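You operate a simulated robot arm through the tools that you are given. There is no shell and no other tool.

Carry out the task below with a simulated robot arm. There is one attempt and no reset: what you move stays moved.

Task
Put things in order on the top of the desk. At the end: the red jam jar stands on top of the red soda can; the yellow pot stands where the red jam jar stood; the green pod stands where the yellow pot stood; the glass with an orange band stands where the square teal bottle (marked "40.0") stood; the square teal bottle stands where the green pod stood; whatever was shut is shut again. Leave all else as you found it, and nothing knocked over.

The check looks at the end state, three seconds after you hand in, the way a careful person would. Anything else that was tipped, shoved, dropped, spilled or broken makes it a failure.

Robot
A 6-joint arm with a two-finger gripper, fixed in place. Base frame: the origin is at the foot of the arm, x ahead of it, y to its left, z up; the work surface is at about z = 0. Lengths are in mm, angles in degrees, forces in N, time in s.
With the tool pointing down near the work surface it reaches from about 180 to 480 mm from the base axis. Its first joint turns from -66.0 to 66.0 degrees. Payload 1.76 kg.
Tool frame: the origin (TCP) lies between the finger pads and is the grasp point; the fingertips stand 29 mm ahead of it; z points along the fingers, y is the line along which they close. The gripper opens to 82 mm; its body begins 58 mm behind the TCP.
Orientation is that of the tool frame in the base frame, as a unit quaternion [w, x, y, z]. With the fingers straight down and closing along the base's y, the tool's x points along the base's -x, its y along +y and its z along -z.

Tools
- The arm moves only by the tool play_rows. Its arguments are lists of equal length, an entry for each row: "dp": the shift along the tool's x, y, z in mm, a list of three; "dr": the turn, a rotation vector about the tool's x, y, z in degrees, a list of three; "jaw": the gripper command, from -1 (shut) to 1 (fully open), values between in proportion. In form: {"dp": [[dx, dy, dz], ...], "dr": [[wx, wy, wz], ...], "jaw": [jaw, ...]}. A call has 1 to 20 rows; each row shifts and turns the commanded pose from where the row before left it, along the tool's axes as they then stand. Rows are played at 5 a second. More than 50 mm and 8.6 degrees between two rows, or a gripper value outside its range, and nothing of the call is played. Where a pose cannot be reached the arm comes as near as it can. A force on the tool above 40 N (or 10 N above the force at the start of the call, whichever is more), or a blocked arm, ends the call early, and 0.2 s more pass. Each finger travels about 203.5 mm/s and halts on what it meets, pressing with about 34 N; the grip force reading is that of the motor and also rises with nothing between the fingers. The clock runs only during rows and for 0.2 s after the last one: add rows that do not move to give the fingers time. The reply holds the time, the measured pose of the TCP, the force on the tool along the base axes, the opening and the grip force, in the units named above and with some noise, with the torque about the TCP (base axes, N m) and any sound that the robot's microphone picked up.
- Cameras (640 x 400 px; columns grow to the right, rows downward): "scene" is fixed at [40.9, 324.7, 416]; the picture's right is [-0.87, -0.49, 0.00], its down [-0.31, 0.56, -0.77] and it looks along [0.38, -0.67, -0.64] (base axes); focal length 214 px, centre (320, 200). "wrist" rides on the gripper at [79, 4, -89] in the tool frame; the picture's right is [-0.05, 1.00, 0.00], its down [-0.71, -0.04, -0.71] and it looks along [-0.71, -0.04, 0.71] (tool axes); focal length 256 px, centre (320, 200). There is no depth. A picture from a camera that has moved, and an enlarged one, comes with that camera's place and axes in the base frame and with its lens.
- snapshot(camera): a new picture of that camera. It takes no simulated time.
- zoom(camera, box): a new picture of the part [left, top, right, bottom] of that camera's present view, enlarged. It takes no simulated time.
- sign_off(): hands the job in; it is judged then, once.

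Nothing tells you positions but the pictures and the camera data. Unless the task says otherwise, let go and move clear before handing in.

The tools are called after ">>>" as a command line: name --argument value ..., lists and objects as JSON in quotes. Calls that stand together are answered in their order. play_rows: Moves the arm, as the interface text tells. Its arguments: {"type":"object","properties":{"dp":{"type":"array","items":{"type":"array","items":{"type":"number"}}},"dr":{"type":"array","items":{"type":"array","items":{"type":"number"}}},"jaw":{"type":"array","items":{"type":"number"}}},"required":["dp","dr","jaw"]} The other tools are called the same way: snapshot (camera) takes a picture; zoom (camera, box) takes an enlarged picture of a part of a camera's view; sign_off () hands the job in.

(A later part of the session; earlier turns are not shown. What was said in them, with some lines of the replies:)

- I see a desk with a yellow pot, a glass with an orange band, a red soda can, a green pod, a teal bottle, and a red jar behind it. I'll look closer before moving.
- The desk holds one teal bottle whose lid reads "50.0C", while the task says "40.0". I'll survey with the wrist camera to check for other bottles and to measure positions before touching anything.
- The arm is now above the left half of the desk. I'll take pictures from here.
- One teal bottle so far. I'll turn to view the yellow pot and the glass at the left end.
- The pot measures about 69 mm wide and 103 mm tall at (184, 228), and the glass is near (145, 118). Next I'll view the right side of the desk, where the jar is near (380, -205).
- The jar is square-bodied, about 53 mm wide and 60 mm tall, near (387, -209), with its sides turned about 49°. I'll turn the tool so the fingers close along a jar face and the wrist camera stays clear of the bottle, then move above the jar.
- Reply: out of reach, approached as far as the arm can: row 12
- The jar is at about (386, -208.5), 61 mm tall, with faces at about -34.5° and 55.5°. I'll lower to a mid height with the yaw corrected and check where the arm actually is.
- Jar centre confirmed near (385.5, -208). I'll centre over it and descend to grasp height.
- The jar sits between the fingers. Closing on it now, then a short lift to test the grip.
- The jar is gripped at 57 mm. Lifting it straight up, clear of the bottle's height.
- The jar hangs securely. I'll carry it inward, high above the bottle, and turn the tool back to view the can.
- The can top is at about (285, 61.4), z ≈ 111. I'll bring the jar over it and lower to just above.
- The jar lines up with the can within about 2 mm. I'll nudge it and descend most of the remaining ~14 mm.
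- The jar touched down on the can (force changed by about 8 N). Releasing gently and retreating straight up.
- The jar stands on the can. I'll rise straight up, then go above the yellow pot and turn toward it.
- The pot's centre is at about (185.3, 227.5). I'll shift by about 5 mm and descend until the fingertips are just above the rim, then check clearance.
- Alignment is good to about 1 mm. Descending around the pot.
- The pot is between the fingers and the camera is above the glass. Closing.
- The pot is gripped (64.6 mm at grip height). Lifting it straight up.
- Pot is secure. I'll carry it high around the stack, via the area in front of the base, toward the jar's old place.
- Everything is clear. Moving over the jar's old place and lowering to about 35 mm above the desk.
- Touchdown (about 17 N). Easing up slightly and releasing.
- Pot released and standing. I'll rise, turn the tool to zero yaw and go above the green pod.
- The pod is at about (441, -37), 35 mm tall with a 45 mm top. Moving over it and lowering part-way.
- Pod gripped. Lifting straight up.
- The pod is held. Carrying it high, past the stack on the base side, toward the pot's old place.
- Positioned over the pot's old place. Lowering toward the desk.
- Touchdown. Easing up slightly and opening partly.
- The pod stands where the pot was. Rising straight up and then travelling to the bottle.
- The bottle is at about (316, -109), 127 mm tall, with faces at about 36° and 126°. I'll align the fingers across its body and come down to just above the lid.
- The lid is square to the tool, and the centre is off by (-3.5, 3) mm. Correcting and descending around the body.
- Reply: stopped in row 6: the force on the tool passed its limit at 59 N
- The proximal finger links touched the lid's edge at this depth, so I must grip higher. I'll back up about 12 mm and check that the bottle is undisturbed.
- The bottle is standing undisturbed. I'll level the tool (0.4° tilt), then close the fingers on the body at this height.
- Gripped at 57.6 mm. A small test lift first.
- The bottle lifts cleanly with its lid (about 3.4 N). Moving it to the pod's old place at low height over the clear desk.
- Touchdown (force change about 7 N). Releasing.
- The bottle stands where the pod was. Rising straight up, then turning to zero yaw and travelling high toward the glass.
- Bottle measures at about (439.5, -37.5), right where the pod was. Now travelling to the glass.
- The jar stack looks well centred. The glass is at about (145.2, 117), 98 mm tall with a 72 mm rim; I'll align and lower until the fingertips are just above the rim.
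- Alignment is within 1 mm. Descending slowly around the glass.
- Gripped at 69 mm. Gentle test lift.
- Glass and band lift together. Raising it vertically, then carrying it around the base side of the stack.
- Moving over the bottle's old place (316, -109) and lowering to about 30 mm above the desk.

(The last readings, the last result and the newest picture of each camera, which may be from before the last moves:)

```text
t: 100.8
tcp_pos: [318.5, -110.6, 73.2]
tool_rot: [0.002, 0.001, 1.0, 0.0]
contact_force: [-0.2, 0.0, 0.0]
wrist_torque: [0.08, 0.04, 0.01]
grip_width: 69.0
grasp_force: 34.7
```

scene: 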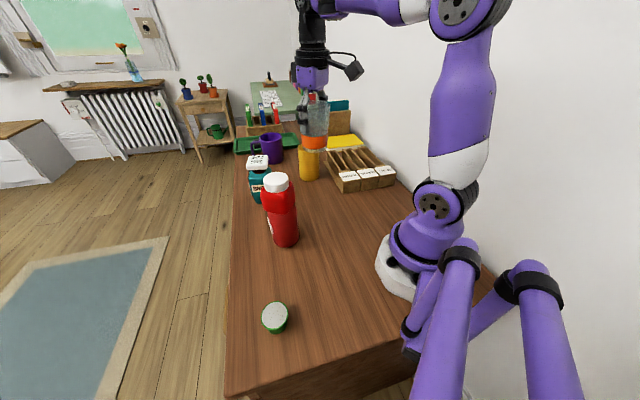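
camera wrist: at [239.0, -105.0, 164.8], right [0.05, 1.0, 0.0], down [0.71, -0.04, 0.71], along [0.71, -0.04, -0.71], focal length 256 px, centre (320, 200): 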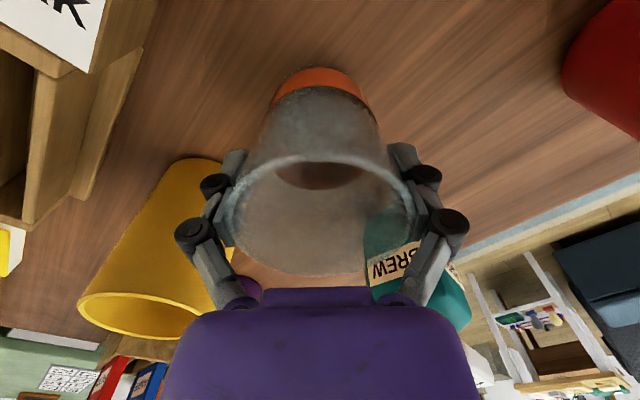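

>>> play_rows --dp '[[0, 0, 0.6], [0, 0, 0]]' --dr '[[0, 0, 0], [0, 0, 0]]' --jaw '[-1, -1]'

>>> snapshot --camera "wrist"

```text
t: 101.4
tcp_pos: [317.8, -111.8, 72.0]
tool_rot: [0.001, 0.0, 1.0, 0.0]
contact_force: [-3.2, -1.1, 11.6]
wrist_torque: [0.28, 0.2, 0.06]
grip_width: 69.1
grasp_force: 34.0
```

```text
taken
camera wrist: at [238.1, -105.6, 162.3], right [0.05, 1.0, 0.0], down [0.7, -0.04, 0.71], along [0.71, -0.04, -0.71], focal length 256 px, centre (320, 200)
```

wrist: 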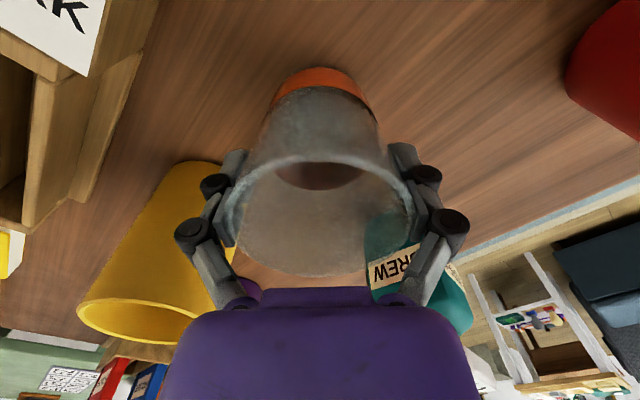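

The glass has touched down at (316.5, -109.5). Easing up a touch and releasing.

>>> play_rows --dp '[[0, 0, -0.6], [0, 0, 0], [0, 0, 0], [0, 0, 0], [0, 0, 0]]' --dr '[[0, 0, 0], [0, 0, 0], [0, 0, 0], [0, 0, 0], [0, 0, 0]]' --jaw '[-1, 0.73, 0.85, 1, 1]'

>>> snapshot --camera "wrist"

>>> zoom --camera "scene" --box '[220, 100, 400, 240]'

```text
t: 102.6
tcp_pos: [317.8, -110.3, 72.0]
tool_rot: [0.002, 0.001, 1.0, 0.0]
contact_force: [-0.5, 0.4, 0.6]
wrist_torque: [-0.02, 0.02, 0.0]
grip_width: 82.2
grasp_force: 0.0
```

```text
taken
camera wrist: at [238.3, -106.2, 162.2], right [0.05, 1.0, 0.0], down [0.71, -0.04, 0.71], along [0.71, -0.04, -0.71], focal length 256 px, centre (320, 200)
```

wrist: 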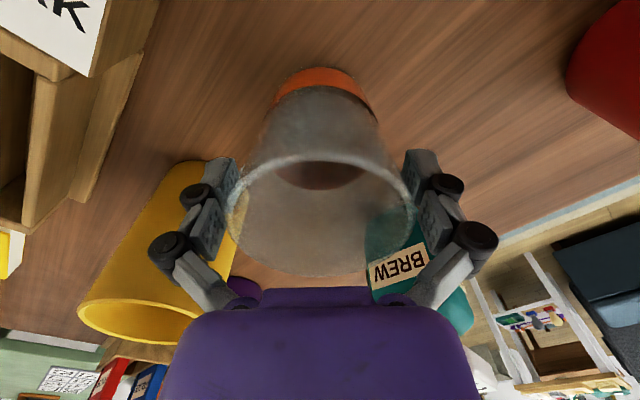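

```text
2.86 times, centred on (310, 170) of scene
camera zoom: at [40.9, 324.7, 416.0], right [-0.87, -0.49, 0.0], down [-0.31, 0.56, -0.77], along [0.38, -0.67, -0.64], focal length 613 px, centre (349, 286)
```

zoom: 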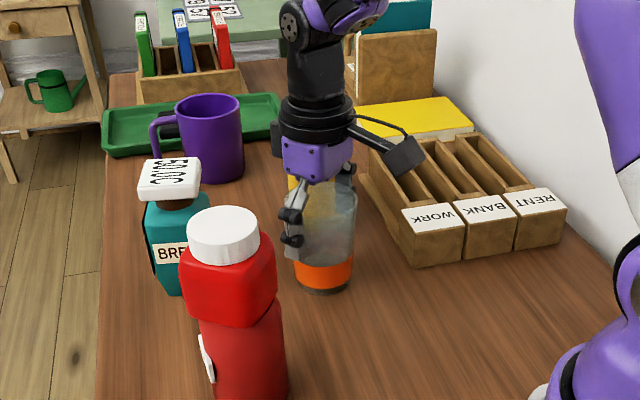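

Released and standing. Rising straight up and clear, then a full check.

>>> play_rows --dp '[[0, 0, -6], [0, 0, -15], [0, 0, -20], [0, 0, -30], [0, 0, -40], [0, 0, -40], [0, 0, -40], [0, 0, -20], [10, 0, 0], [15, 0, 0], [15, 0, 0], [0, 0, 0]]' --dr '[[0, 0, 0], [0, 0, 0], [0, 0, 0], [0, 0, 0], [0, 0, 0], [0, 0, 0], [0, 0, 0], [0, 0, 0], [0, 0, 0], [0, 0, 0], [0, 0, 0], [0, 0, 0]]' --jaw '[1, 1, 1, 1, 1, 1, 1, 1, 1, 1, 1, 1]'

>>> snapshot --camera "wrist"

>>> snapshot --camera "scene"

```text
t: 105.2
tcp_pos: [277.7, -109.9, 282.8]
tool_rot: [0.001, 0.001, 1.0, 0.0]
contact_force: [1.6, -1.4, -0.5]
wrist_torque: [-0.02, -0.01, -0.05]
grip_width: 82.0
grasp_force: 0.1
```

```text
taken
camera wrist: at [198.0, -105.1, 372.1], right [0.05, 1.0, 0.0], down [0.71, -0.04, 0.71], along [0.71, -0.04, -0.71], focal length 256 px, centre (320, 200)
```

wrist: 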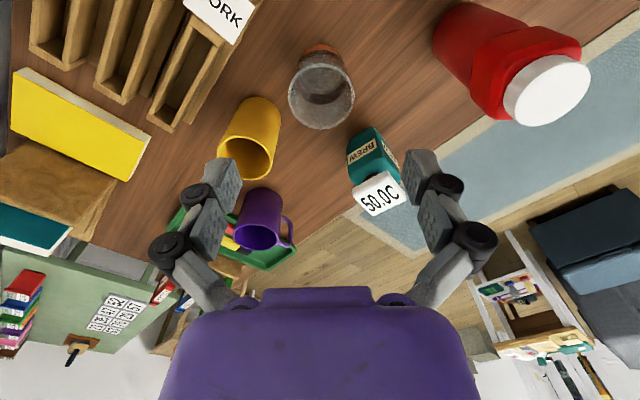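

```text
taken
```

scene: 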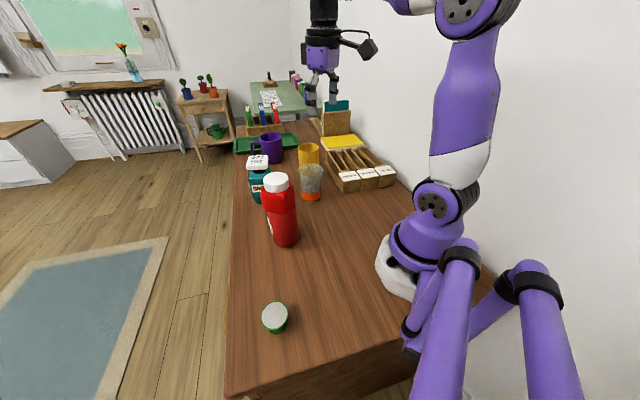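

>>> zoom --camera "scene" --box '[230, 130, 350, 260]'

>>> zoom --camera "wrist" --box '[200, 20, 420, 220]'

>>> zoom --camera "wrist" --box '[420, 0, 600, 140]'

>>> zoom --camera "scene" --box '[220, 60, 420, 200]'

```text
3.08 times, centred on (290, 195) of scene
camera zoom: at [40.9, 324.7, 416.0], right [-0.87, -0.49, 0.0], down [-0.31, 0.56, -0.77], along [0.38, -0.67, -0.64], focal length 660 px, centre (412, 215)
```

zoom: 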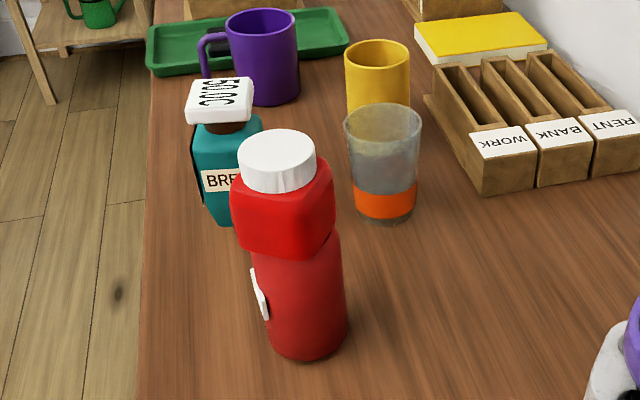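

```text
2.00 times, centred on (310, 120) of wrist
camera zoom: at [198.0, -105.1, 372.1], right [0.05, 1.0, 0.0], down [0.71, -0.04, 0.71], along [0.71, -0.04, -0.71], focal length 512 px, centre (340, 360)
```

zoom: 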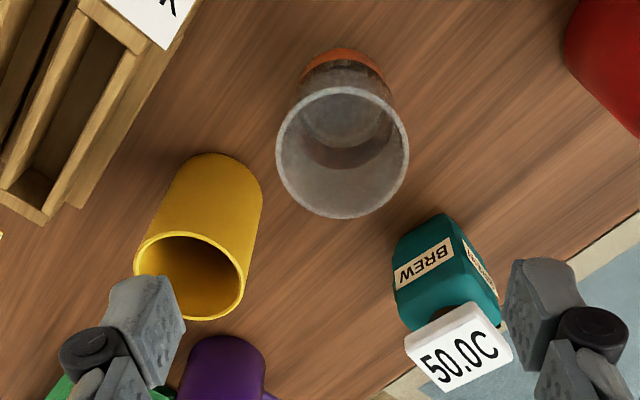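

```text
2.86 times, centred on (510, 70) of wrist
camera zoom: at [198.0, -105.1, 372.1], right [0.05, 1.0, 0.0], down [0.71, -0.04, 0.71], along [0.71, -0.04, -0.71], focal length 731 px, centre (-223, 571)
```

zoom: 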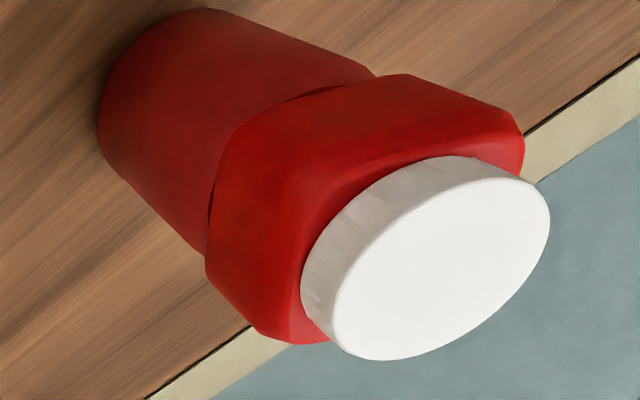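

```text
2.86 times, centred on (320, 130) of scene
camera zoom: at [40.9, 324.7, 416.0], right [-0.87, -0.49, 0.0], down [-0.31, 0.56, -0.77], along [0.38, -0.67, -0.64], focal length 613 px, centre (320, 400)
```

zoom: 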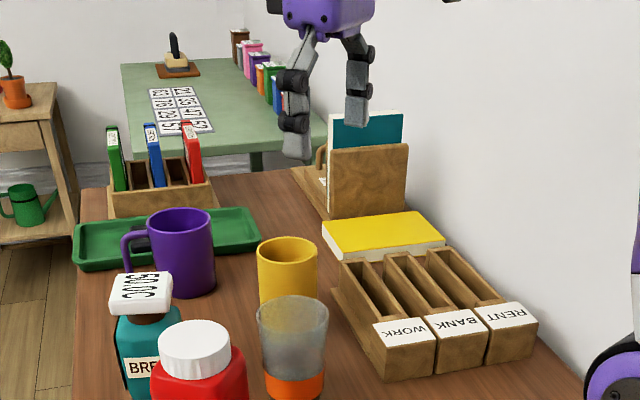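

All five items stand upright at their target places:

- **Jar:** on top of the can.
- **Pot:** about (384, -209).
- **Pod:** about (184.5, 228).
- **Bottle:** about (439.5, -37.5).
- **Glass:** about (317, -109.5).

Nothing was opened and the arm is clear, so I'm handing in. The only square teal bottle I could see reads "50.0C" rather than "40.0", so I used that one.

>>> sign_off

```text
The job is handed in.
```

I moved all five objects to their places, and in the last pictures everything was upright and the arm was clear. The job is handed in, but I haven't seen the check's result.

| Object | Now stands | Distance off target |
|---|---|---|
| Red jam jar | On top of the red soda can | Looks well centred |
| Yellow pot | Where the jar stood | Within about 3 mm |
| Green pod | Where the pot stood | Within about 2 mm |
| Square teal bottle | Where the pod stood | Within about 2 mm |
| Glass with orange band | Where the bottle stood | About 1 mm |

These distances come from my readings of the camera pictures.

- **Bottle marking:** the task calls it "40.0", but the only square teal bottle I could see has "50.0C" on its lid, so I used that one.
- **Contact with the bottle:** while lowering over it, the gripper pressed down on its lid, about 59 N at the peak. The arm stopped by itself and the bottle stayed upright. I then gripped it higher, and its lid stayed on throughout.

I didn't open anything, so there was nothing to shut again. The rest of the desk looks as I found it.
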